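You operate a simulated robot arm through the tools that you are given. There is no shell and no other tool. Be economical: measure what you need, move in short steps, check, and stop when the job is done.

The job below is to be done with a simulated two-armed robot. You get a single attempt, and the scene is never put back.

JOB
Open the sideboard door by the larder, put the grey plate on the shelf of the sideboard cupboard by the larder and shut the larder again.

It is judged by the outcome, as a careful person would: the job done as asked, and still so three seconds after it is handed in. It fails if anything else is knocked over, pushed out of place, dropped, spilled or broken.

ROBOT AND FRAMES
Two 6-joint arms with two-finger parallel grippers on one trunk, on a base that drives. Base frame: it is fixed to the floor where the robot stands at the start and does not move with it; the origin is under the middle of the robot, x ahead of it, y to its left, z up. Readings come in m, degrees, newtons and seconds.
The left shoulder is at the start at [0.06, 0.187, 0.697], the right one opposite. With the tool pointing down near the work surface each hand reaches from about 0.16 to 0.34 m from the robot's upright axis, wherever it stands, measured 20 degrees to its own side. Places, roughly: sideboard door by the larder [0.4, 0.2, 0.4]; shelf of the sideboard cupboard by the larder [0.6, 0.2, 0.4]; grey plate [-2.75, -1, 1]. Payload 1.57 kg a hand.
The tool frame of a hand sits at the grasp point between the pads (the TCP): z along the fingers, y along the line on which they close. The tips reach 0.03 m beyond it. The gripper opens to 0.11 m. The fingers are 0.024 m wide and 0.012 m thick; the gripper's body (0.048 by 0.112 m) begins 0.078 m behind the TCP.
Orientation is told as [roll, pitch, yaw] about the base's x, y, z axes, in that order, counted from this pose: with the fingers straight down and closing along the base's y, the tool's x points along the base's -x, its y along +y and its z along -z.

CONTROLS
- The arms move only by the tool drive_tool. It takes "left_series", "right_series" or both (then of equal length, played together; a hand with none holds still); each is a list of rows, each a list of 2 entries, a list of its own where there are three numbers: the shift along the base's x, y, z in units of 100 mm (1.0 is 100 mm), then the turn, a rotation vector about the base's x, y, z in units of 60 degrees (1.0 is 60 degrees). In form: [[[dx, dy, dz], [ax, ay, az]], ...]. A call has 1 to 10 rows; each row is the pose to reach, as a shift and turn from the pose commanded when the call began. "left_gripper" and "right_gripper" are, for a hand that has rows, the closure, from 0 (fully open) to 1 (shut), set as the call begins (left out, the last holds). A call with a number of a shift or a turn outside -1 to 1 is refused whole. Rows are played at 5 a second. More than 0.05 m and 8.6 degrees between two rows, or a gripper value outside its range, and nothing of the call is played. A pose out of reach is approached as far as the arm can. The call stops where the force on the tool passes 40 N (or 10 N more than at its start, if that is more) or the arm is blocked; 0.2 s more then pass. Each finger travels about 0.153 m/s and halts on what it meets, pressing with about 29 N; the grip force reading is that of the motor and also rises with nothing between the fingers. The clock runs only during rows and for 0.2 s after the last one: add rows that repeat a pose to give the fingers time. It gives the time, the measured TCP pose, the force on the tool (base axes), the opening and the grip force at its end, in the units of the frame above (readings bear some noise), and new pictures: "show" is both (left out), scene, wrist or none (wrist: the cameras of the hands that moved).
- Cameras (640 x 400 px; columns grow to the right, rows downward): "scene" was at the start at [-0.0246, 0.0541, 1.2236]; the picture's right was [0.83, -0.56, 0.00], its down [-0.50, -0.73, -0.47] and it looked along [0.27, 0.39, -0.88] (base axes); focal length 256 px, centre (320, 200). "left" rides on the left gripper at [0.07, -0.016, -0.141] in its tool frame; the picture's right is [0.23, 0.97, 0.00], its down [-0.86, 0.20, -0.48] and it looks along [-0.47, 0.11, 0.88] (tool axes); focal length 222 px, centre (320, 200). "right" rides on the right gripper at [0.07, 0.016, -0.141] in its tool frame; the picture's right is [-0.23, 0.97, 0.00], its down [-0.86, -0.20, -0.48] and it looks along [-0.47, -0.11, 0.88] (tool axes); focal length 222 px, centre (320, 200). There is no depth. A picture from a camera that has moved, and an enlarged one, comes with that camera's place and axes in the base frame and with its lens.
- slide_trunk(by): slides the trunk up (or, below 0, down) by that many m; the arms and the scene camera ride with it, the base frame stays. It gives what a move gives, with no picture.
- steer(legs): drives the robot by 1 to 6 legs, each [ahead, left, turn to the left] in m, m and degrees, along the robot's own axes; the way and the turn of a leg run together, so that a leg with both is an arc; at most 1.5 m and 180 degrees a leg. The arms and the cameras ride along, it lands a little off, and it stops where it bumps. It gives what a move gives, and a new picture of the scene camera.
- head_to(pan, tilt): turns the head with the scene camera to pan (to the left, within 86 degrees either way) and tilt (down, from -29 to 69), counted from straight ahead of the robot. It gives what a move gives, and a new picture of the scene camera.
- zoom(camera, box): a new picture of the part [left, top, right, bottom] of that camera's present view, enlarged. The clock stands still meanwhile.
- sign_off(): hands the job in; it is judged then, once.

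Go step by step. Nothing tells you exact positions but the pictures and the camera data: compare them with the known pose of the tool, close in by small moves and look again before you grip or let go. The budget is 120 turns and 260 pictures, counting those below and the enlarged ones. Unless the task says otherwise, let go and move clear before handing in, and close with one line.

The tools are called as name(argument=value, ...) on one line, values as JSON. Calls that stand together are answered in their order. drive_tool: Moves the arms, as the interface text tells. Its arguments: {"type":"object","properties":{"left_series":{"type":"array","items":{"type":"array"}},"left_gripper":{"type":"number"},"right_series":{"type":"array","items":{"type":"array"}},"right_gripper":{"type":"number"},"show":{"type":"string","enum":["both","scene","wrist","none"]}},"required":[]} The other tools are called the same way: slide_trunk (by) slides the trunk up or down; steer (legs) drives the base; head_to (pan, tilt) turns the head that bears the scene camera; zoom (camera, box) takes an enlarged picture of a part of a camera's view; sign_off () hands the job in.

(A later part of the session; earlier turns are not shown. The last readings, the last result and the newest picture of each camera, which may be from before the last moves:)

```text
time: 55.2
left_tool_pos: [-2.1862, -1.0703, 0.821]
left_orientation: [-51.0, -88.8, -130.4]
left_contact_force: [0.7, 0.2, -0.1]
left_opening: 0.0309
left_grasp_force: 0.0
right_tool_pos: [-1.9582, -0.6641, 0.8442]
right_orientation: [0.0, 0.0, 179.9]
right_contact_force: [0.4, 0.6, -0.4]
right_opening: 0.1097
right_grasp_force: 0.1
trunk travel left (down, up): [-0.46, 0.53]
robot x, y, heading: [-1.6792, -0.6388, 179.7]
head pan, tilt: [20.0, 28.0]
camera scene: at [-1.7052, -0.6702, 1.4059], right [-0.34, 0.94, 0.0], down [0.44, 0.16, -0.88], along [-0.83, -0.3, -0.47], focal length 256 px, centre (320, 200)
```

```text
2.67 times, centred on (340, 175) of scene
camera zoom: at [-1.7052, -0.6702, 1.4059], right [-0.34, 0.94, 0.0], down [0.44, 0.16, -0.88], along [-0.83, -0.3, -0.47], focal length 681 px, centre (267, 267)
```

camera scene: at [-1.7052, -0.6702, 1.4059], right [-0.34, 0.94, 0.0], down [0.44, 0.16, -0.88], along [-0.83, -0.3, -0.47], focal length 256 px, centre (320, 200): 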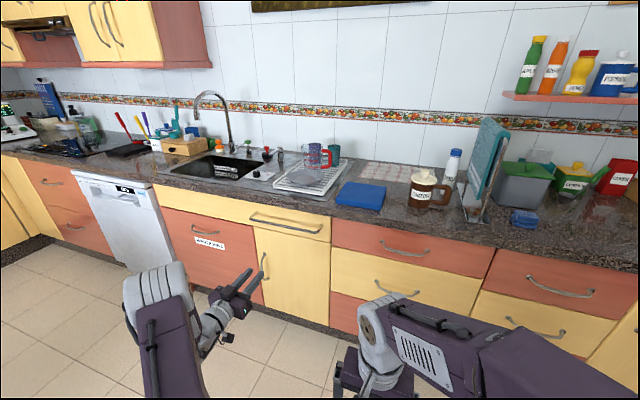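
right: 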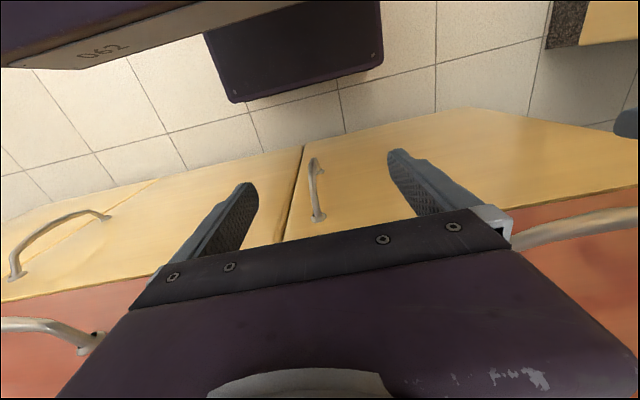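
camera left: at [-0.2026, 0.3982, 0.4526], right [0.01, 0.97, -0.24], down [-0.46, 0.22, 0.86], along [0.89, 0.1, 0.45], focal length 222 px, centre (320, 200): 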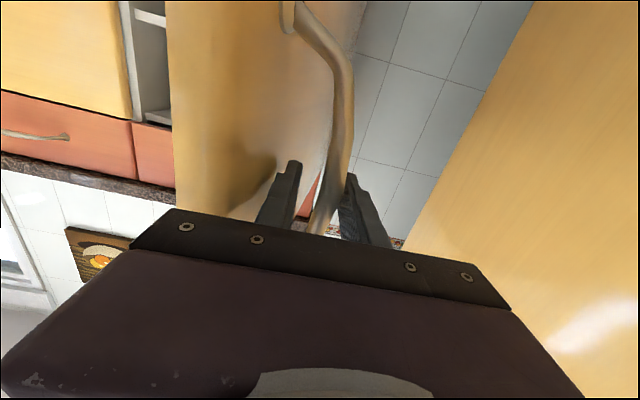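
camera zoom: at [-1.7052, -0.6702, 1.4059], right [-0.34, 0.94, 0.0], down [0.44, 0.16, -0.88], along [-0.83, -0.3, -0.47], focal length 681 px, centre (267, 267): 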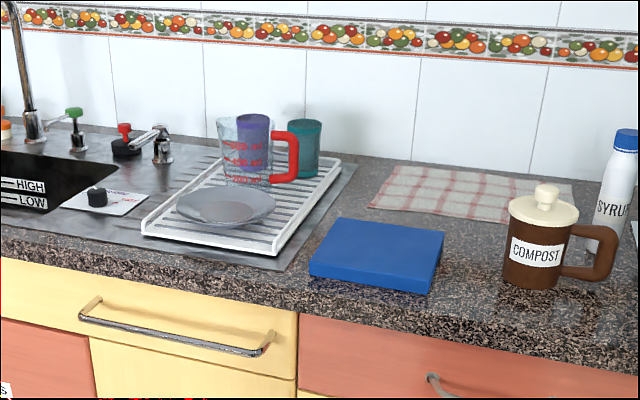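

The plate is about 0.17 m across, centre near (-2.71,-1.11), rim raised a bit above the rack. I'll grip its front rim with fingers pitched down, one above and one below the rim. First I raise the trunk and roll the left hand in free space.

slide_trunk(by=0.28)

drive_tool(left_series=[[[0, 0, 0], [0.14, 0, 0]], [[0, 0, 0], [0.28, 0, 0]], [[0, 0, 0], [0.42, 0, 0]], [[0, 0, 0], [0.56, 0, 0]], [[0, 0, 0], [0.7, 0, 0]], [[0, 0, 0], [0.84, 0, 0]], [[0, 0, 0], [0.98, 0, 0]], [[0, 0, 0], [0.98, 0, 0]]], left_gripper=0.4)

```text
time: 58.1
left_tool_pos: [-2.1865, -1.0725, 1.0999]
left_orientation: [-51.1, -88.7, -130.3]
left_contact_force: [-0.4, 0.4, 0.5]
left_opening: 0.0308
left_grasp_force: 0.0
right_tool_pos: [-1.9577, -0.6637, 1.124]
right_orientation: [0.0, -0.1, 179.9]
right_contact_force: [-0.3, 0.5, -0.1]
right_opening: 0.1102
right_grasp_force: 0.0
trunk travel left (down, up): [-0.74, 0.25]
robot x, y, heading: [-1.675, -0.6406, 179.7]
head pan, tilt: [20.0, 28.0]
```

```text
time: 59.9
left_tool_pos: [-2.187, -1.0706, 1.1002]
left_orientation: [-91.0, -30.2, -90.9]
left_contact_force: [-1.1, -0.1, 0.5]
left_opening: 0.066
left_grasp_force: 0.0
right_tool_pos: [-1.9579, -0.6634, 1.1257]
right_orientation: [0.0, -0.1, 179.9]
right_contact_force: [-0.6, -0.8, -0.7]
right_opening: 0.1101
right_grasp_force: 0.1
trunk travel left (down, up): [-0.74, 0.25]
robot x, y, heading: [-1.6775, -0.6416, 179.9]
head pan, tilt: [20.0, 28.0]
camera scene: at [-1.7052, -0.6704, 1.6859], right [-0.34, 0.94, 0.0], down [0.44, 0.16, -0.88], along [-0.83, -0.3, -0.47], focal length 256 px, centre (320, 200)
camera left: at [-2.0456, -1.0053, 1.0772], right [-0.02, -0.29, -0.96], down [0.46, -0.85, 0.25], along [-0.89, -0.44, 0.15], focal length 222 px, centre (320, 200)
```

scene: 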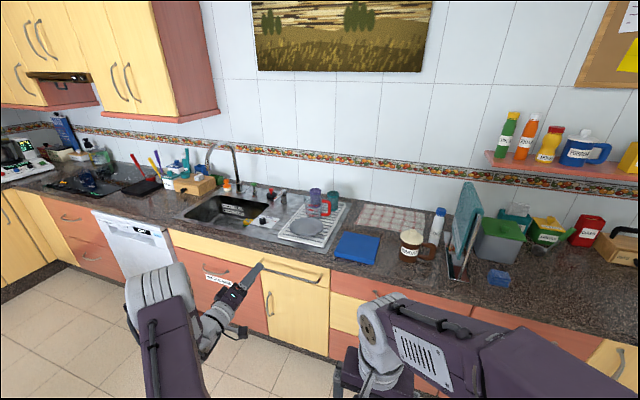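
left: 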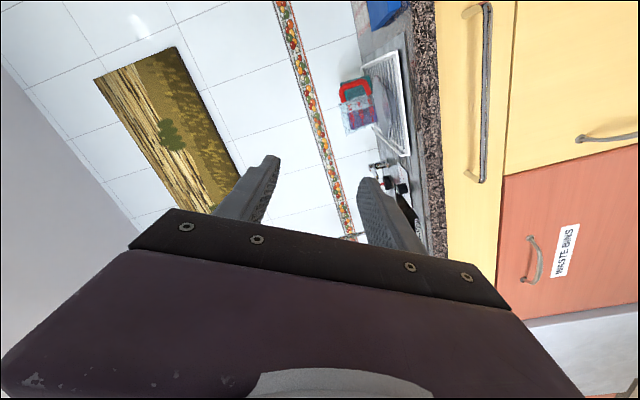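

The roll works; the wrist camera now sits to the side. I finish the roll and pitch the hand down 35°.

drive_tool(left_series=[[[0, 0, 0], [0.13, 0, 0]], [[0, 0, 0], [0.26, 0, 0]], [[0, 0, 0], [0.39, 0, 0]], [[0, 0, 0], [0.52, 0, 0]]], show="none")

drive_tool(left_series=[[[0, 0, 0], [0, -0.12, 0]], [[0, 0, 0], [0, -0.24, 0]], [[0, 0, 0], [0, -0.36, 0]], [[0, 0, 0], [0, -0.48, 0]], [[0, 0, 0], [0, -0.6, 0]], [[0, 0, 0], [0, -0.6, 0]]])

```text
time: 60.9
left_tool_pos: [-2.1865, -1.0703, 1.0996]
left_orientation: [-91.5, 1.0, -90.8]
left_contact_force: [-0.2, -0.3, -0.2]
left_opening: 0.0659
left_grasp_force: 0.0
right_tool_pos: [-1.9583, -0.6629, 1.1249]
right_orientation: [0.0, 0.0, 180.0]
right_contact_force: [-0.1, 0.3, 0.5]
right_opening: 0.11
right_grasp_force: 0.0
trunk travel left (down, up): [-0.74, 0.25]
robot x, y, heading: [-1.6778, -0.641, 179.5]
head pan, tilt: [20.0, 28.0]
```

```text
time: 62.3
left_tool_pos: [-2.1868, -1.0714, 1.1001]
left_orientation: [-55.3, 1.1, -90.1]
left_contact_force: [0.3, -0.3, 0.4]
left_opening: 0.066
left_grasp_force: 0.0
right_tool_pos: [-1.9588, -0.6638, 1.1242]
right_orientation: [0.0, 0.0, 180.0]
right_contact_force: [0.3, 0.6, -0.6]
right_opening: 0.1099
right_grasp_force: 0.0
trunk travel left (down, up): [-0.74, 0.25]
robot x, y, heading: [-1.6763, -0.6425, 179.8]
head pan, tilt: [20.0, 28.0]
camera scene: at [-1.7052, -0.6708, 1.6859], right [-0.34, 0.94, 0.0], down [0.44, 0.16, -0.88], along [-0.83, -0.3, -0.47], focal length 256 px, centre (320, 200)
camera left: at [-2.0812, -1.0032, 1.1954], right [0.55, 0.24, -0.8], down [0.51, -0.86, 0.09], along [-0.66, -0.45, -0.6], focal length 222 px, centre (320, 200)
```

scene: 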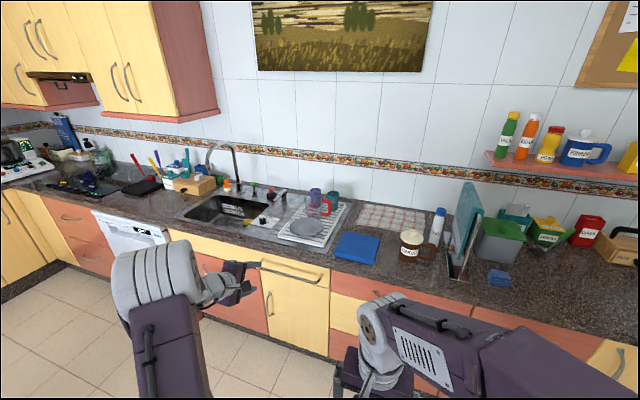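
left: 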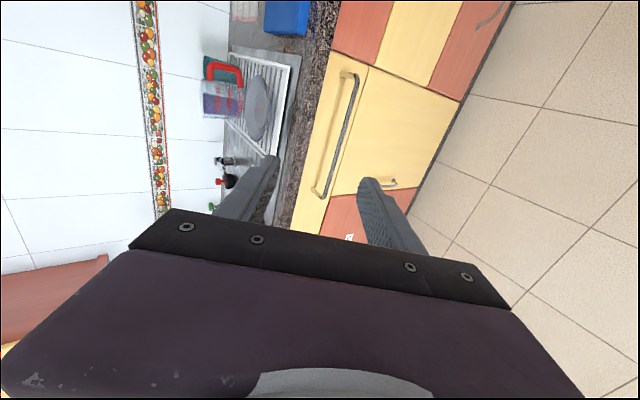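

Now I drive in so the hand is over the counter edge, in front of and above the plate.

steer(legs=[[0.33, 0.03, 0]])

head_to(pan=35, tilt=45)

zoom(camera="left", box=[0, 0, 640, 400])

```text
time: 64.5
left_tool_pos: [-2.5183, -1.102, 1.1008]
left_orientation: [-55.5, 1.2, -89.9]
left_contact_force: [-0.6, 0.9, -0.8]
left_opening: 0.066
left_grasp_force: 0.1
right_tool_pos: [-2.2914, -0.6938, 1.1248]
right_orientation: [0.0, -0.1, -180.0]
right_contact_force: [-0.2, 0.5, -0.4]
right_opening: 0.11
right_grasp_force: 0.1
trunk travel left (down, up): [-0.74, 0.25]
robot x, y, heading: [-2.0159, -0.6688, 179.9]
head pan, tilt: [20.0, 28.0]
camera scene: at [-2.0378, -0.6999, 1.6859], right [-0.34, 0.94, 0.0], down [0.44, 0.16, -0.88], along [-0.83, -0.3, -0.47], focal length 256 px, centre (320, 200)
```

scene: 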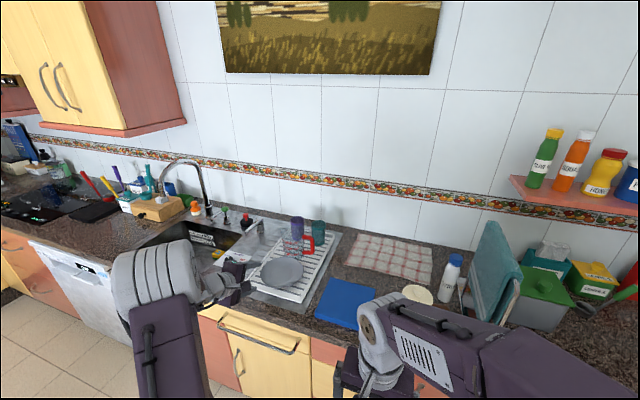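

```text
time: 65.3
left_tool_pos: [-2.5197, -1.1019, 1.0997]
left_orientation: [-55.4, 1.2, -90.0]
left_contact_force: [0.4, 0.3, 0.0]
left_opening: 0.0663
left_grasp_force: 0.0
right_tool_pos: [-2.2932, -0.6926, 1.1246]
right_orientation: [0.0, -0.1, -180.0]
right_contact_force: [0.8, -0.4, 0.3]
right_opening: 0.11
right_grasp_force: 0.1
trunk travel left (down, up): [-0.74, 0.25]
robot x, y, heading: [-2.0114, -0.6693, 180.2]
head pan, tilt: [35.0, 45.0]
camera scene: at [-2.0208, -0.7156, 1.6601], right [-0.57, 0.82, 0.0], down [0.58, 0.4, -0.71], along [-0.58, -0.41, -0.71], focal length 256 px, centre (320, 200)
```

scene: 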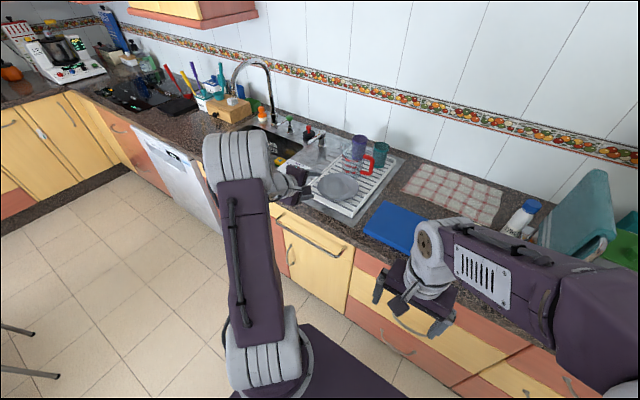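

```text
1.00 times, centred on (320, 200) of left
camera zoom: at [-2.4149, -1.0333, 1.1951], right [0.55, 0.24, -0.8], down [0.51, -0.86, 0.09], along [-0.66, -0.45, -0.6], focal length 222 px, centre (320, 200)
```

zoom: 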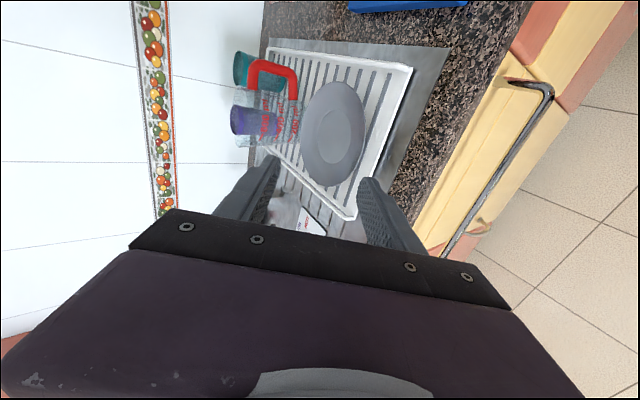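

Plate centre about (-2.70,-1.105), front rim near x≈-2.62. I zoom to judge the rim and rack.

zoom(camera="left", box=[230, 30, 430, 230])

zoom(camera="scene", box=[260, 120, 420, 240])

```text
2.00 times, centred on (330, 130) of left
camera zoom: at [-2.4149, -1.0333, 1.1951], right [0.55, 0.24, -0.8], down [0.51, -0.86, 0.09], along [-0.66, -0.45, -0.6], focal length 444 px, centre (300, 340)
```

zoom: 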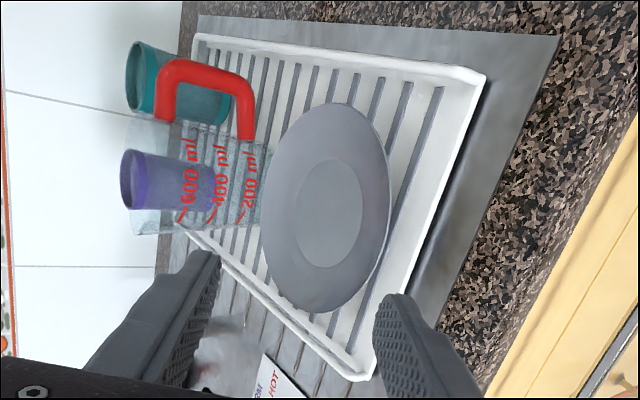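

```text
3.33 times, centred on (340, 180) of scene
camera zoom: at [-2.0208, -0.7156, 1.6601], right [-0.57, 0.82, 0.0], down [0.58, 0.4, -0.71], along [-0.58, -0.41, -0.71], focal length 852 px, centre (253, 267)
```

zoom: 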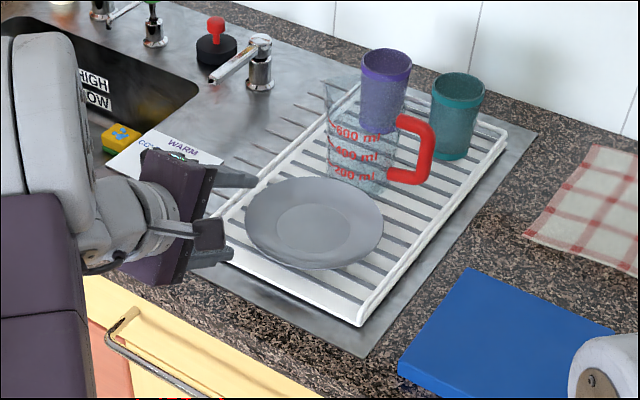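

The plate is a shallow cone with a wide sloping rim. I ease the pitch to about 28°, narrow the fingers and come to a pre-grasp spot just outside the rim.

drive_tool(left_series=[[[-0.1, -0.02, -0.3], [0, 0.06, 0]], [[-0.2, -0.03, -0.6], [0, 0.11, 0]], [[-0.3, -0.03, -0.9], [0, 0.11, 0]], [[-0.3, -0.03, -0.9], [0, 0.11, 0]]], left_gripper=0.77)

zoom(camera="left", box=[220, 40, 460, 240])

zoom(camera="scene", box=[260, 130, 420, 250])

```text
time: 66.3
left_tool_pos: [-2.5503, -1.105, 1.0109]
left_orientation: [-62.0, 1.3, -90.1]
left_contact_force: [-0.2, 0.3, -0.4]
left_opening: 0.0252
left_grasp_force: 0.0
right_tool_pos: [-2.2936, -0.6932, 1.1231]
right_orientation: [0.0, 0.0, -180.1]
right_contact_force: [0.4, -0.4, 0.6]
right_opening: 0.1101
right_grasp_force: 0.1
trunk travel left (down, up): [-0.74, 0.25]
robot x, y, heading: [-2.0123, -0.6688, 180.0]
head pan, tilt: [35.0, 45.0]
camera scene: at [-2.0198, -0.7155, 1.6601], right [-0.57, 0.82, 0.0], down [0.58, 0.41, -0.71], along [-0.58, -0.41, -0.71], focal length 256 px, centre (320, 200)
camera left: at [-2.4344, -1.0366, 1.0925], right [0.46, 0.24, -0.86], down [0.51, -0.86, 0.03], along [-0.73, -0.45, -0.52], focal length 222 px, centre (320, 200)
```

scene: 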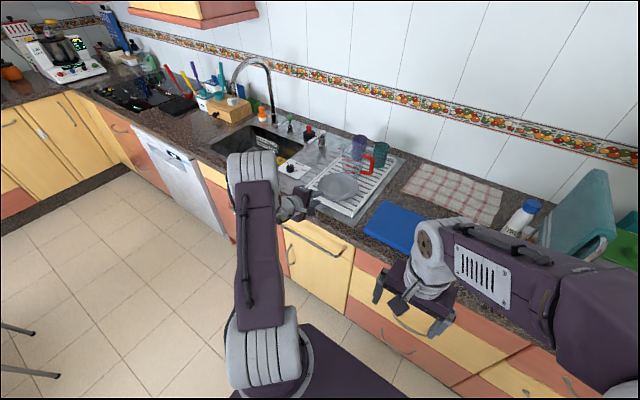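
left: 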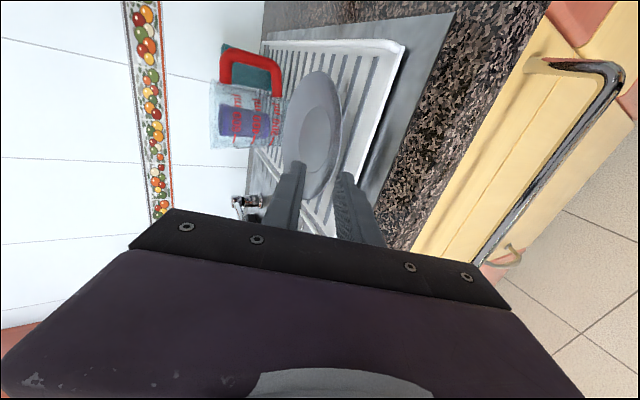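

```text
2.00 times, centred on (340, 140) of left
camera zoom: at [-2.4344, -1.0366, 1.0925], right [0.46, 0.24, -0.86], down [0.51, -0.86, 0.03], along [-0.73, -0.45, -0.52], focal length 444 px, centre (280, 320)
```

zoom: 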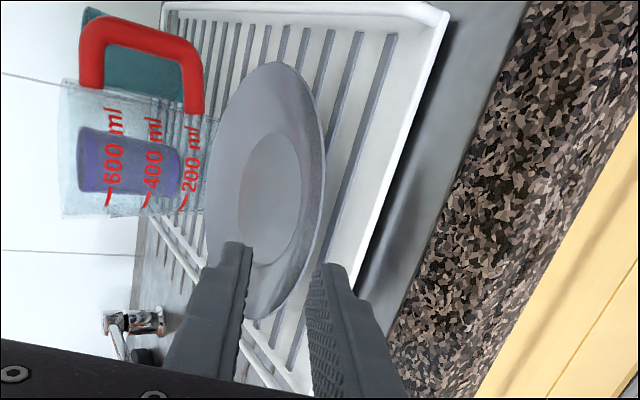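

```text
3.33 times, centred on (340, 190) of scene
camera zoom: at [-2.0198, -0.7155, 1.6601], right [-0.57, 0.82, 0.0], down [0.58, 0.41, -0.71], along [-0.58, -0.41, -0.71], focal length 852 px, centre (253, 233)
```

zoom: 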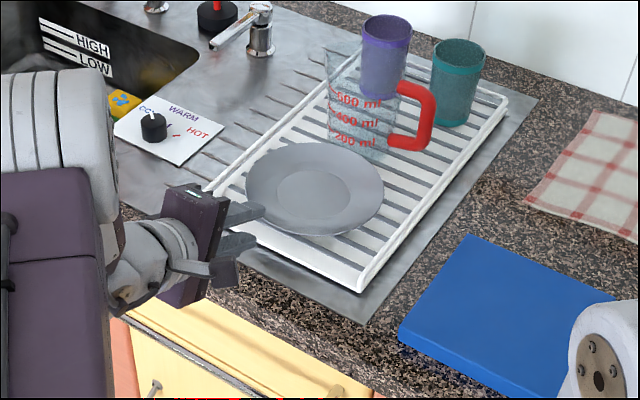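

The hand's line points at the front rim. I creep forward along the finger axis and check again.

drive_tool(left_series=[[[-0.15, 0.02, -0.11], [0, 0, 0]], [[-0.3, 0.02, -0.22], [0, 0, 0]], [[-0.3, 0.02, -0.22], [0, 0, 0]]], show="none")

zoom(camera="left", box=[220, 40, 460, 240])

zoom(camera="scene", box=[290, 150, 390, 225])

```text
time: 67.1
left_tool_pos: [-2.5796, -1.1026, 0.9889]
left_orientation: [-62.0, 1.2, -90.1]
left_contact_force: [1.4, 0.2, -0.3]
left_opening: 0.0252
left_grasp_force: 0.1
right_tool_pos: [-2.291, -0.6942, 1.1235]
right_orientation: [0.1, 0.0, -179.9]
right_contact_force: [0.0, 0.5, 0.2]
right_opening: 0.1098
right_grasp_force: 0.0
trunk travel left (down, up): [-0.74, 0.25]
robot x, y, heading: [-2.0125, -0.6698, 179.7]
head pan, tilt: [35.0, 45.0]
```

```text
2.00 times, centred on (340, 140) of left
camera zoom: at [-2.4642, -1.0342, 1.0714], right [0.46, 0.24, -0.86], down [0.51, -0.86, 0.03], along [-0.73, -0.45, -0.52], focal length 444 px, centre (280, 320)
```

zoom: 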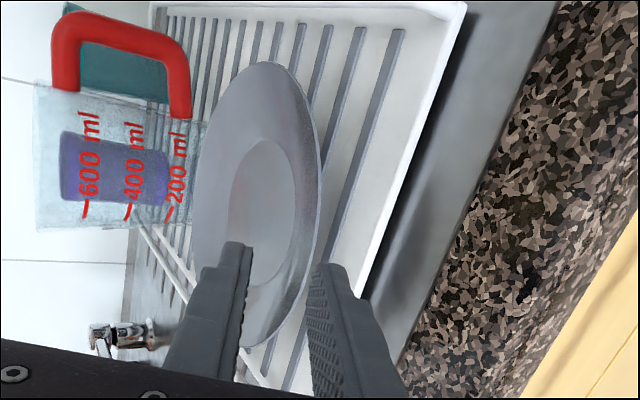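

```text
5.33 times, centred on (340, 188) of scene
camera zoom: at [-2.0193, -0.7154, 1.6601], right [-0.57, 0.82, 0.0], down [0.58, 0.41, -0.71], along [-0.58, -0.41, -0.71], focal length 1362 px, centre (213, 267)
```

zoom: 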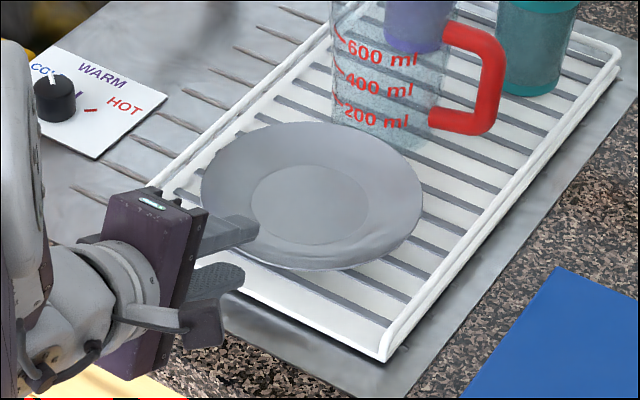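

The rim edge lies between the finger tips. I slip the lower finger under it by about a centimetre with a narrower opening.

drive_tool(left_series=[[[-0.02, 0, -0.08], [0, 0, 0]], [[-0.06, 0, -0.16], [0, 0, 0]], [[-0.14, 0, -0.2], [0, 0, 0]], [[-0.22, 0, -0.21], [0, 0, 0]], [[-0.22, 0, -0.21], [0, 0, 0]]], left_gripper=0.81, show="none")

zoom(camera="left", box=[220, 40, 460, 240])

zoom(camera="scene", box=[290, 150, 390, 225])

```text
time: 68.3
left_tool_pos: [-2.6006, -1.1019, 0.9665]
left_orientation: [-62.0, 1.2, -90.1]
left_contact_force: [0.1, -0.1, 0.4]
left_opening: 0.0207
left_grasp_force: 0.0
right_tool_pos: [-2.293, -0.6933, 1.1248]
right_orientation: [0.0, 0.0, -179.9]
right_contact_force: [0.3, -0.9, 0.3]
right_opening: 0.1098
right_grasp_force: 0.0
trunk travel left (down, up): [-0.74, 0.25]
robot x, y, heading: [-2.01, -0.6706, 180.2]
head pan, tilt: [35.0, 45.0]
```

```text
2.00 times, centred on (340, 140) of left
camera zoom: at [-2.486, -1.034, 1.0493], right [0.46, 0.24, -0.85], down [0.51, -0.86, 0.03], along [-0.73, -0.45, -0.52], focal length 444 px, centre (280, 320)
```

zoom: 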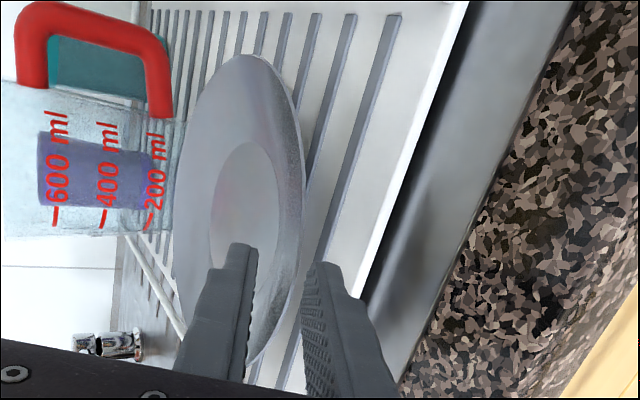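

```text
5.33 times, centred on (340, 188) of scene
camera zoom: at [-2.0198, -0.7156, 1.6601], right [-0.57, 0.82, 0.0], down [0.58, 0.41, -0.71], along [-0.58, -0.41, -0.71], focal length 1362 px, centre (213, 267)
```

zoom: 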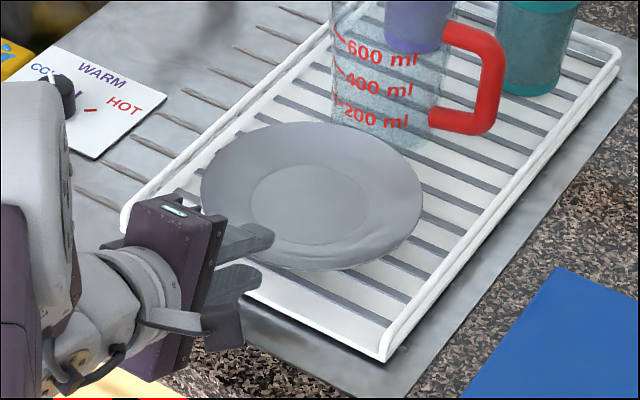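

No contact yet; the lower tip seems just short of the rim. I advance 12 mm horizontally.

drive_tool(left_series=[[[-0.06, 0, 0], [0, 0, 0]], [[-0.12, 0, -0.01], [0, 0, 0]], [[-0.12, 0, -0.01], [0, 0, 0]]], show="none")

zoom(camera="left", box=[220, 40, 460, 240])

zoom(camera="scene", box=[300, 165, 370, 215])

```text
time: 69.1
left_tool_pos: [-2.6141, -1.1015, 0.9653]
left_orientation: [-62.0, 1.2, -90.1]
left_contact_force: [2.3, -0.2, 1.6]
left_opening: 0.0202
left_grasp_force: 0.1
right_tool_pos: [-2.2916, -0.6919, 1.1255]
right_orientation: [0.0, -0.1, -180.0]
right_contact_force: [0.5, 0.4, 1.0]
right_opening: 0.1101
right_grasp_force: 0.1
trunk travel left (down, up): [-0.74, 0.25]
robot x, y, heading: [-2.0128, -0.6675, 179.9]
head pan, tilt: [35.0, 45.0]
```

```text
2.00 times, centred on (340, 140) of left
camera zoom: at [-2.4973, -1.0337, 1.0486], right [0.46, 0.24, -0.86], down [0.51, -0.86, 0.03], along [-0.73, -0.45, -0.52], focal length 444 px, centre (280, 320)
```

zoom: 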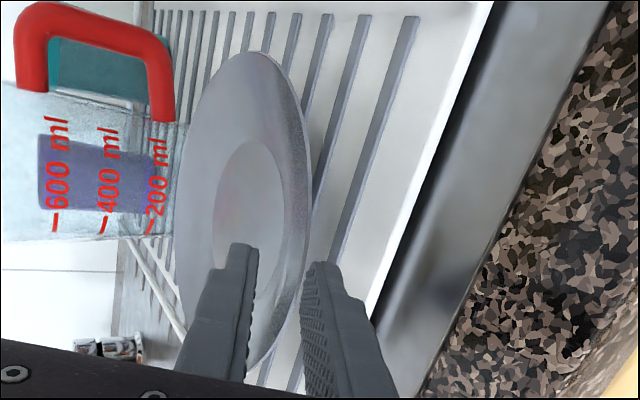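

```text
8.00 times, centred on (335, 190) of scene
camera zoom: at [-2.019, -0.7153, 1.6601], right [-0.57, 0.82, 0.0], down [0.58, 0.41, -0.71], along [-0.58, -0.41, -0.71], focal length 2044 px, centre (200, 280)
```

zoom: 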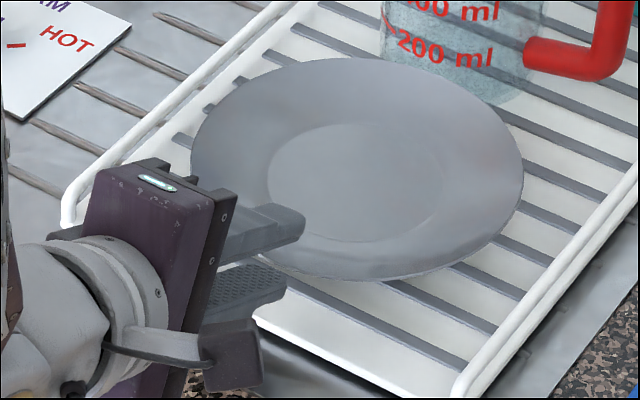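

A light contact starts. I go on another 8 mm and check.

drive_tool(left_series=[[[-0.05, 0, 0], [0, 0, 0]], [[-0.1, 0, 0], [0, 0, 0]], [[-0.1, 0, 0], [0, 0, 0]]], show="none")

zoom(camera="left", box=[240, 90, 400, 240])

zoom(camera="scene", box=[300, 165, 370, 215])

```text
time: 69.9
left_tool_pos: [-2.6226, -1.1028, 0.9667]
left_orientation: [-62.0, 1.2, -90.1]
left_contact_force: [1.4, -0.1, 1.1]
left_opening: 0.0207
left_grasp_force: 0.1
right_tool_pos: [-2.2912, -0.6929, 1.1258]
right_orientation: [0.0, 0.0, -180.0]
right_contact_force: [0.3, 0.3, -0.2]
right_opening: 0.1099
right_grasp_force: 0.1
trunk travel left (down, up): [-0.74, 0.25]
robot x, y, heading: [-2.0151, -0.6714, 180.1]
head pan, tilt: [35.0, 45.0]
```

```text
2.67 times, centred on (320, 165) of left
camera zoom: at [-2.5079, -1.034, 1.0483], right [0.46, 0.24, -0.85], down [0.51, -0.86, 0.03], along [-0.73, -0.45, -0.52], focal length 592 px, centre (320, 293)
```

zoom: 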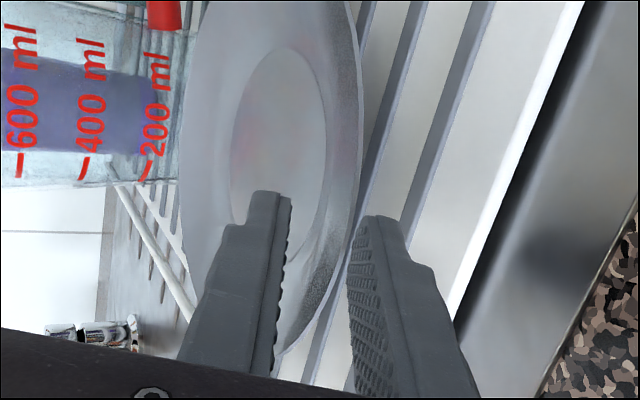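

```text
8.00 times, centred on (335, 190) of scene
camera zoom: at [-2.0196, -0.7156, 1.6601], right [-0.57, 0.82, 0.0], down [0.58, 0.41, -0.71], along [-0.58, -0.41, -0.71], focal length 2044 px, centre (200, 280)
```

zoom: 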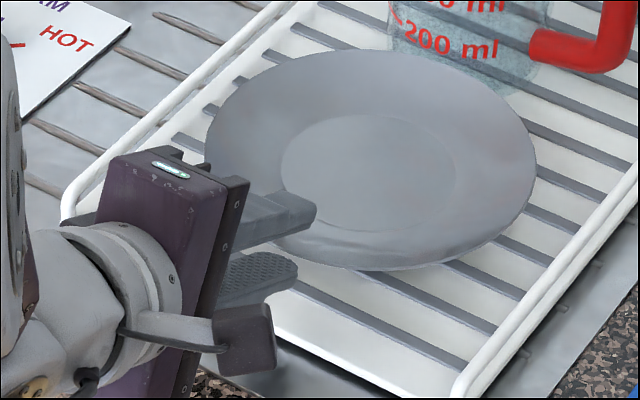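

The finger is pushing the plate slightly instead of going under, so the rim is lower than I assumed. I back out and take a low side-on view to measure rim height.

drive_tool(left_series=[[[0.2, 0, 0.08], [0, 0, 0]], [[0.4, 0, 0.3], [0, 0, 0]], [[0.5, 0, 0.7], [0, 0, 0]]], show="none")

steer(legs=[[-0.4, 0, 0]])

slide_trunk(by=-0.62)

head_to(pan=28, tilt=8)

zoom(camera="scene", box=[280, 160, 360, 210])

```text
time: 70.7
left_tool_pos: [-2.5731, -1.102, 1.0367]
left_orientation: [-61.9, 1.2, -90.3]
left_contact_force: [0.1, 0.2, 0.7]
left_opening: 0.0211
left_grasp_force: 0.1
right_tool_pos: [-2.2908, -0.6919, 1.1245]
right_orientation: [0.0, 0.0, -180.0]
right_contact_force: [0.6, 0.1, -0.6]
right_opening: 0.1101
right_grasp_force: 0.0
trunk travel left (down, up): [-0.74, 0.25]
robot x, y, heading: [-2.0141, -0.67, 180.1]
head pan, tilt: [35.0, 45.0]
```

```text
time: 73.2
left_tool_pos: [-2.1702, -1.1025, 1.0365]
left_orientation: [-61.8, 1.2, -90.1]
left_contact_force: [0.3, 0.2, 0.0]
left_opening: 0.0209
left_grasp_force: 0.1
right_tool_pos: [-1.8897, -0.6936, 1.1236]
right_orientation: [-0.1, 0.1, -180.0]
right_contact_force: [-0.3, 0.0, 0.0]
right_opening: 0.1101
right_grasp_force: 0.1
trunk travel left (down, up): [-0.74, 0.25]
robot x, y, heading: [-1.609, -0.6658, -180.1]
head pan, tilt: [35.0, 45.0]
camera scene: at [-1.6181, -0.7155, 1.6601], right [-0.57, 0.82, 0.0], down [0.58, 0.41, -0.71], along [-0.58, -0.41, -0.71], focal length 256 px, centre (320, 200)
```

scene: 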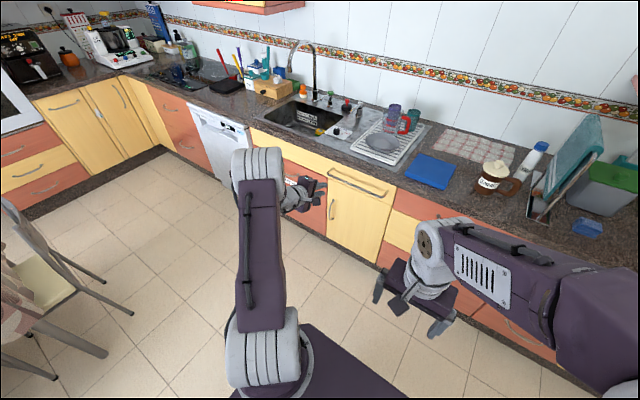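

```text
refused: -0.62 is not a number from -0.4 to 0.4
```

```text
time: 74.2
left_tool_pos: [-2.1692, -1.1023, 1.0361]
left_orientation: [-62.0, 1.2, -90.1]
left_contact_force: [-0.8, 0.1, -0.2]
left_opening: 0.0207
left_grasp_force: 0.0
right_tool_pos: [-1.8888, -0.6935, 1.1242]
right_orientation: [0.0, 0.0, -179.9]
right_contact_force: [0.0, -0.8, 0.5]
right_opening: 0.1102
right_grasp_force: 0.0
trunk travel left (down, up): [-0.74, 0.25]
robot x, y, heading: [-1.6065, -0.6639, -180.0]
head pan, tilt: [28.0, 8.0]
camera scene: at [-1.6327, -0.7124, 1.7182], right [-0.47, 0.88, 0.0], down [0.12, 0.07, -0.99], along [-0.87, -0.47, -0.14], focal length 256 px, centre (320, 200)
```

scene: 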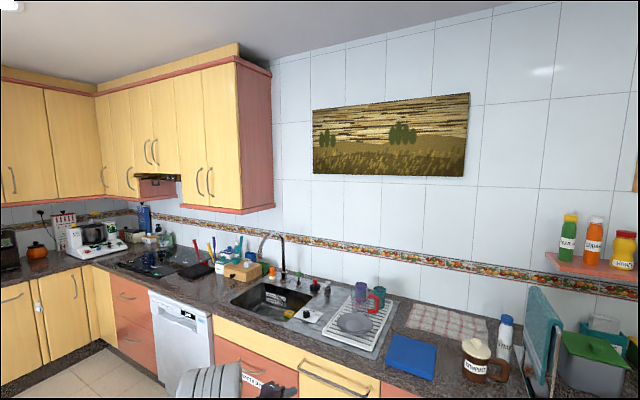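

```text
8.00 times, centred on (320, 185) of scene
camera zoom: at [-1.6327, -0.7124, 1.7182], right [-0.47, 0.88, 0.0], down [0.12, 0.07, -0.99], along [-0.87, -0.47, -0.14], focal length 2044 px, centre (320, 320)
```

zoom: 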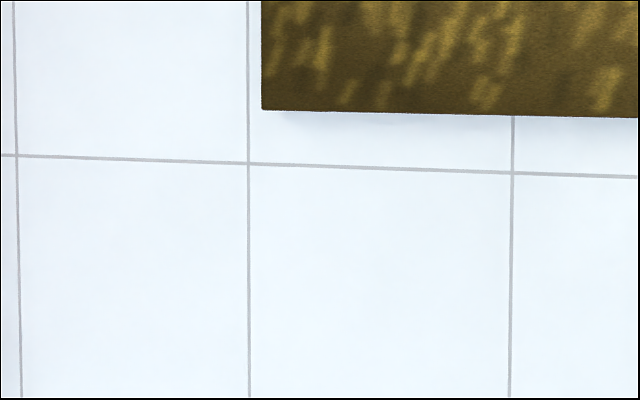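

I lower the trunk in two steps for a flat view of the plate.

slide_trunk(by=-0.36)

slide_trunk(by=-0.28)

zoom(camera="scene", box=[310, 165, 410, 230])

```text
time: 77.7
left_tool_pos: [-2.1697, -1.1043, 0.6765]
left_orientation: [-62.0, 1.2, -90.1]
left_contact_force: [-0.3, 0.3, -0.4]
left_opening: 0.0209
left_grasp_force: 0.0
right_tool_pos: [-1.8895, -0.6936, 0.7636]
right_orientation: [0.1, 0.0, -179.8]
right_contact_force: [-0.4, 0.1, -0.3]
right_opening: 0.1099
right_grasp_force: 0.0
trunk travel left (down, up): [-0.38, 0.61]
robot x, y, heading: [-1.609, -0.6667, -179.8]
head pan, tilt: [28.0, 8.0]
```

```text
time: 80.5
left_tool_pos: [-2.1705, -1.1013, 0.3977]
left_orientation: [-62.0, 1.3, -90.1]
left_contact_force: [0.2, -0.5, 0.4]
left_opening: 0.021
left_grasp_force: 0.1
right_tool_pos: [-1.8891, -0.6928, 0.4849]
right_orientation: [0.0, 0.0, -179.9]
right_contact_force: [0.5, -0.1, -0.5]
right_opening: 0.1102
right_grasp_force: 0.0
trunk travel left (down, up): [-0.1, 0.89]
robot x, y, heading: [-1.6075, -0.6667, -180.1]
head pan, tilt: [28.0, 8.0]
```

```text
6.15 times, centred on (360, 198) of scene
camera zoom: at [-1.6321, -0.7122, 1.0783], right [-0.47, 0.88, 0.0], down [0.12, 0.07, -0.99], along [-0.87, -0.47, -0.14], focal length 1572 px, centre (74, 215)
```

zoom: 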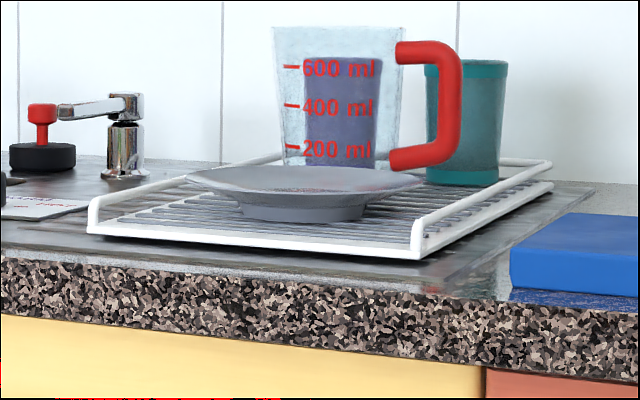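

Now it is clear: the plate stands on a foot, its rim about 25 mm above the slats (rim z≈0.945), so I was ~1 cm too high. I raise the trunk and return to the pre-grasp.

slide_trunk(by=0.36)

slide_trunk(by=0.28)

steer(legs=[[0.39, 0, 0]])

head_to(pan=35, tilt=45)

zoom(camera="scene", box=[290, 150, 390, 225])

```text
time: 84.0
left_tool_pos: [-2.1705, -1.1033, 0.7556]
left_orientation: [-61.9, 1.2, -90.1]
left_contact_force: [0.3, 0.0, -0.1]
left_opening: 0.0209
left_grasp_force: 0.1
right_tool_pos: [-1.8889, -0.6939, 0.8441]
right_orientation: [0.0, 0.1, -179.9]
right_contact_force: [-0.7, 0.0, -0.6]
right_opening: 0.1102
right_grasp_force: 0.1
trunk travel left (down, up): [-0.46, 0.53]
robot x, y, heading: [-1.6079, -0.6692, -180.0]
head pan, tilt: [28.0, 8.0]
```

```text
time: 86.9
left_tool_pos: [-2.1703, -1.1032, 1.0363]
left_orientation: [-62.0, 1.2, -90.1]
left_contact_force: [0.3, 0.3, -0.7]
left_opening: 0.0209
left_grasp_force: 0.1
right_tool_pos: [-1.889, -0.6941, 1.1234]
right_orientation: [0.0, 0.0, -179.9]
right_contact_force: [-0.5, 0.9, 0.3]
right_opening: 0.1098
right_grasp_force: 0.0
trunk travel left (down, up): [-0.74, 0.25]
robot x, y, heading: [-1.6101, -0.6655, -180.1]
head pan, tilt: [28.0, 8.0]
```

```text
time: 89.3
left_tool_pos: [-2.5608, -1.1021, 1.0376]
left_orientation: [-62.0, 1.2, -90.0]
left_contact_force: [-0.9, -0.6, 0.4]
left_opening: 0.0211
left_grasp_force: 0.0
right_tool_pos: [-2.279, -0.6926, 1.124]
right_orientation: [0.0, -0.1, -179.9]
right_contact_force: [-0.6, -0.1, -0.3]
right_opening: 0.1098
right_grasp_force: 0.1
trunk travel left (down, up): [-0.74, 0.25]
robot x, y, heading: [-1.9996, -0.6684, 179.9]
head pan, tilt: [28.0, 8.0]
camera scene: at [-2.0218, -0.7124, 1.7183], right [-0.47, 0.88, 0.0], down [0.12, 0.07, -0.99], along [-0.87, -0.46, -0.14], focal length 256 px, centre (320, 200)
```

scene: 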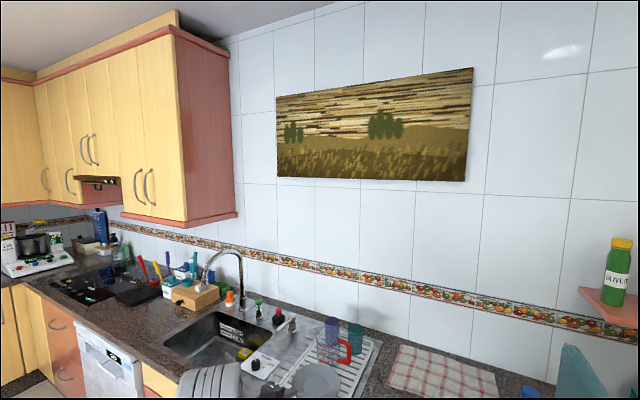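

```text
time: 90.4
left_tool_pos: [-2.5617, -1.1023, 1.0365]
left_orientation: [-62.0, 1.2, -90.2]
left_contact_force: [-0.3, 0.5, -0.6]
left_opening: 0.0213
left_grasp_force: 0.1
right_tool_pos: [-2.2798, -0.6931, 1.1251]
right_orientation: [-0.1, 0.0, -180.0]
right_contact_force: [0.1, 0.0, 0.0]
right_opening: 0.11
right_grasp_force: 0.1
trunk travel left (down, up): [-0.74, 0.25]
robot x, y, heading: [-2.0022, -0.6663, 180.1]
head pan, tilt: [35.0, 45.0]
camera scene: at [-2.0074, -0.7155, 1.6602], right [-0.57, 0.82, 0.0], down [0.58, 0.41, -0.71], along [-0.58, -0.41, -0.71], focal length 256 px, centre (320, 200)
```

scene: 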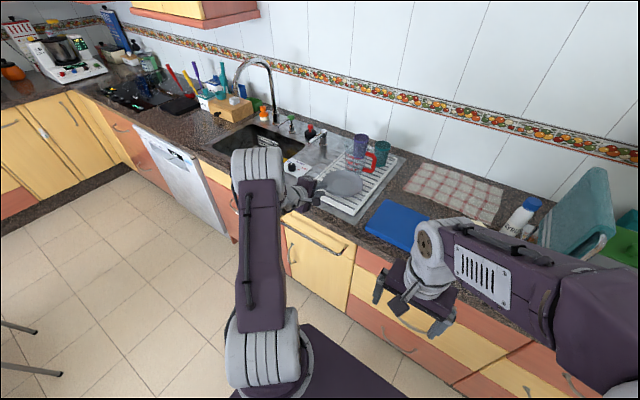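

```text
5.33 times, centred on (340, 188) of scene
camera zoom: at [-2.0074, -0.7155, 1.6602], right [-0.57, 0.82, 0.0], down [0.58, 0.41, -0.71], along [-0.58, -0.41, -0.71], focal length 1362 px, centre (213, 267)
```

zoom: 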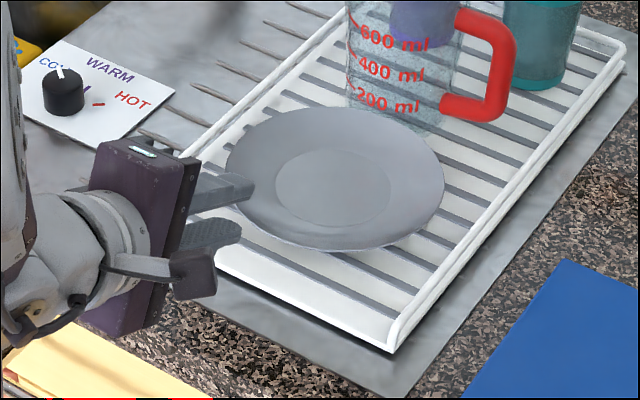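

I descend to the lowered pre-grasp, tips just outside the rim.

drive_tool(left_series=[[[-0.05, 0.01, -0.35], [0, 0, 0]], [[-0.15, 0.02, -0.6], [0, 0, 0]], [[-0.26, 0.02, -0.74], [0, 0, 0]], [[-0.26, 0.02, -0.74], [0, 0, 0]]], left_gripper=0.83, show="none")

zoom(camera="left", box=[240, 90, 400, 240])

zoom(camera="scene", box=[300, 165, 370, 215])

```text
time: 91.4
left_tool_pos: [-2.5875, -1.1008, 0.9603]
left_orientation: [-62.1, 1.2, -90.1]
left_contact_force: [0.6, 0.0, 0.1]
left_opening: 0.0186
left_grasp_force: 0.1
right_tool_pos: [-2.2803, -0.6932, 1.125]
right_orientation: [0.0, 0.0, -180.0]
right_contact_force: [1.0, -0.4, -0.2]
right_opening: 0.1099
right_grasp_force: 0.1
trunk travel left (down, up): [-0.74, 0.25]
robot x, y, heading: [-1.9968, -0.6704, 179.8]
head pan, tilt: [35.0, 45.0]
```

```text
2.67 times, centred on (320, 165) of left
camera zoom: at [-2.4718, -1.0325, 1.045], right [0.46, 0.24, -0.85], down [0.51, -0.86, 0.03], along [-0.73, -0.45, -0.52], focal length 592 px, centre (320, 293)
```

zoom: 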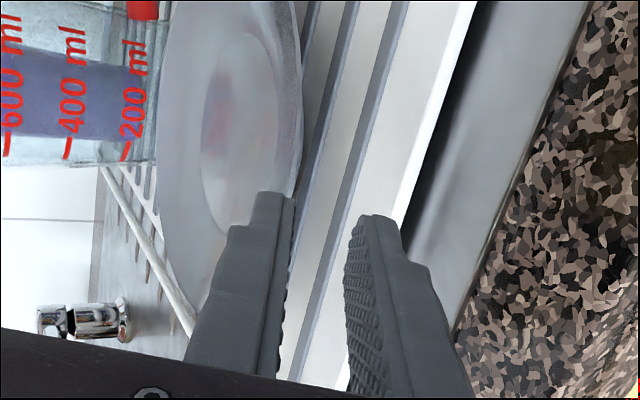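

```text
8.00 times, centred on (335, 190) of scene
camera zoom: at [-2.0076, -0.7157, 1.6601], right [-0.57, 0.82, 0.0], down [0.58, 0.41, -0.71], along [-0.58, -0.41, -0.71], focal length 2044 px, centre (200, 280)
```

zoom: 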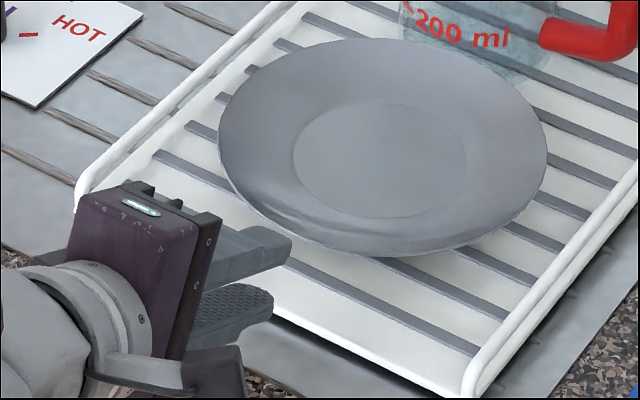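

Geometry matches: the rim will fall between the fingers on a nearly level advance. I go in 4 cm.

drive_tool(left_series=[[[-0.15, 0, -0.01], [0, 0, 0]], [[-0.28, 0, -0.03], [0, 0, 0]], [[-0.4, 0, -0.05], [0, 0, 0]], [[-0.4, 0, -0.05], [0, 0, 0]]], show="none")

zoom(camera="left", box=[240, 90, 400, 240])

zoom(camera="scene", box=[300, 165, 370, 215])

```text
time: 92.4
left_tool_pos: [-2.627, -1.1008, 0.9562]
left_orientation: [-62.0, 1.1, -90.1]
left_contact_force: [-0.8, -0.3, 0.1]
left_opening: 0.0186
left_grasp_force: 0.2
right_tool_pos: [-2.28, -0.6922, 1.1246]
right_orientation: [0.0, 0.0, -180.0]
right_contact_force: [0.8, -0.1, -0.1]
right_opening: 0.1099
right_grasp_force: 0.0
trunk travel left (down, up): [-0.74, 0.25]
robot x, y, heading: [-1.9993, -0.6679, 179.7]
head pan, tilt: [35.0, 45.0]
```

```text
2.67 times, centred on (320, 165) of left
camera zoom: at [-2.5114, -1.0326, 1.0395], right [0.46, 0.24, -0.85], down [0.51, -0.86, 0.03], along [-0.72, -0.45, -0.52], focal length 592 px, centre (320, 293)
```

zoom: 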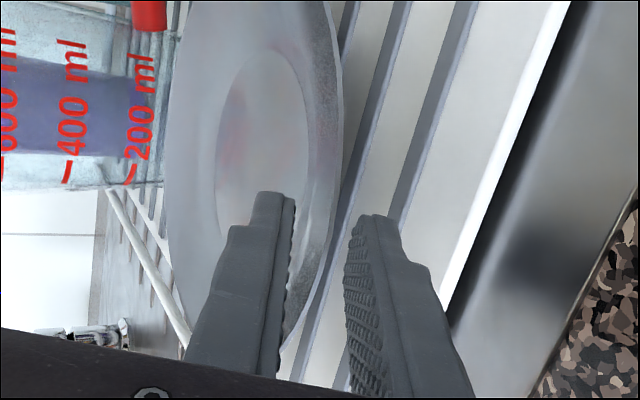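

```text
8.00 times, centred on (335, 190) of scene
camera zoom: at [-2.0078, -0.7156, 1.6601], right [-0.57, 0.82, 0.0], down [0.58, 0.41, -0.71], along [-0.58, -0.41, -0.71], focal length 2044 px, centre (200, 280)
```

zoom: 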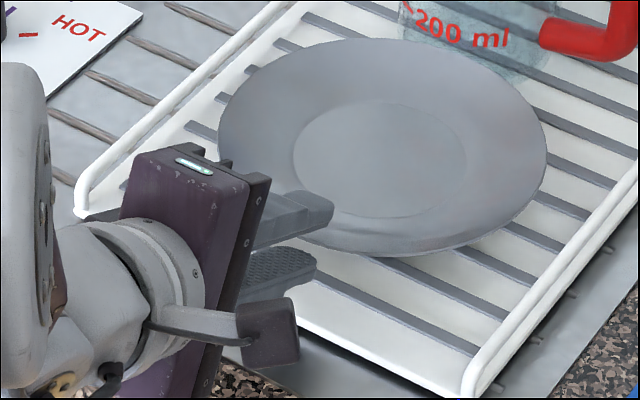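

The rim sits midway between the fingers with no contact. I go 8 mm further and close.

drive_tool(left_series=[[[-0.04, 0, -0.005], [0, 0, 0]], [[-0.09, 0, -0.01], [0, 0, 0]], [[-0.09, 0, -0.01], [0, 0, 0]]], show="none")

zoom(camera="scene", box=[300, 165, 370, 215])

drive_tool(left_series=[[[0, 0, 0], [0, 0, 0]], [[0, 0, 0], [0, 0, 0]], [[0, 0, 0], [0, 0, 0]]], left_gripper=1, show="none")

zoom(camera="scene", box=[300, 165, 370, 215])

zoom(camera="left", box=[240, 90, 400, 240])

```text
time: 93.2
left_tool_pos: [-2.6362, -1.1011, 0.9555]
left_orientation: [-62.1, 1.2, -90.1]
left_contact_force: [-0.1, 0.4, -0.1]
left_opening: 0.0187
left_grasp_force: 0.1
right_tool_pos: [-2.2792, -0.6929, 1.1241]
right_orientation: [0.0, 0.0, -180.0]
right_contact_force: [-0.4, -0.1, -0.3]
right_opening: 0.1103
right_grasp_force: 0.0
trunk travel left (down, up): [-0.74, 0.25]
robot x, y, heading: [-1.9972, -0.6652, 179.9]
head pan, tilt: [35.0, 45.0]
```

```text
8.00 times, centred on (335, 190) of scene
camera zoom: at [-2.0077, -0.7156, 1.6601], right [-0.57, 0.82, 0.0], down [0.58, 0.41, -0.71], along [-0.58, -0.41, -0.71], focal length 2044 px, centre (200, 280)
```

zoom: 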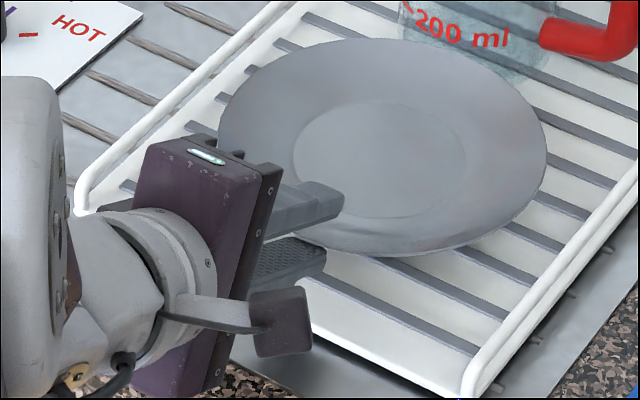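

```text
time: 94.0
left_tool_pos: [-2.6359, -1.1007, 0.9569]
left_orientation: [-62.0, 1.2, -90.1]
left_contact_force: [-1.5, -0.8, 3.6]
left_opening: 0.0053
left_grasp_force: 25.6
right_tool_pos: [-2.2798, -0.6934, 1.1247]
right_orientation: [0.0, 0.0, -180.0]
right_contact_force: [-0.1, 0.2, -0.6]
right_opening: 0.1098
right_grasp_force: 0.0
trunk travel left (down, up): [-0.74, 0.25]
robot x, y, heading: [-1.9968, -0.6719, 180.1]
head pan, tilt: [35.0, 45.0]
```

```text
8.00 times, centred on (335, 190) of scene
camera zoom: at [-2.0075, -0.7154, 1.6601], right [-0.57, 0.82, 0.0], down [0.58, 0.41, -0.71], along [-0.58, -0.41, -0.71], focal length 2044 px, centre (200, 280)
```

zoom: 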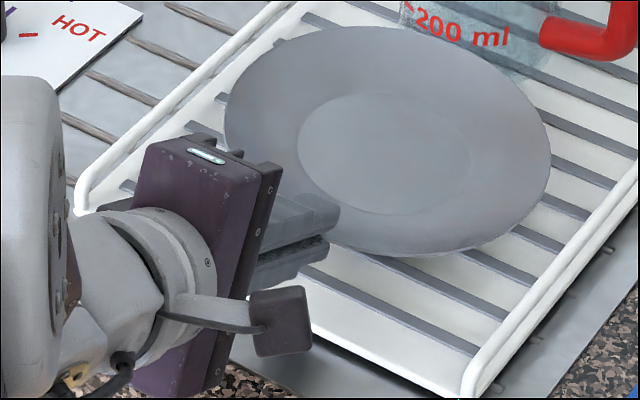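

```text
2.67 times, centred on (320, 165) of left
camera zoom: at [-2.5203, -1.0324, 1.0392], right [0.46, 0.24, -0.86], down [0.51, -0.86, 0.03], along [-0.73, -0.45, -0.52], focal length 592 px, centre (320, 293)
```

zoom: 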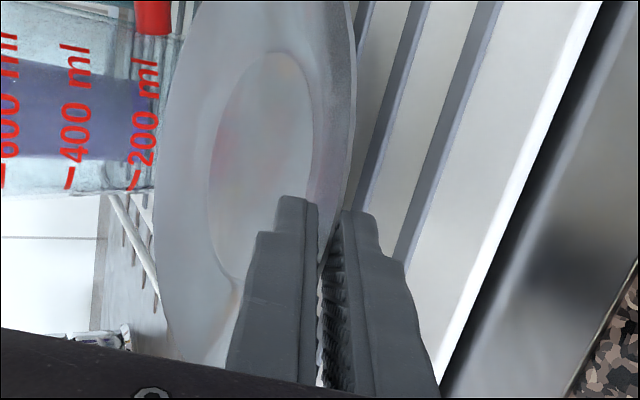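

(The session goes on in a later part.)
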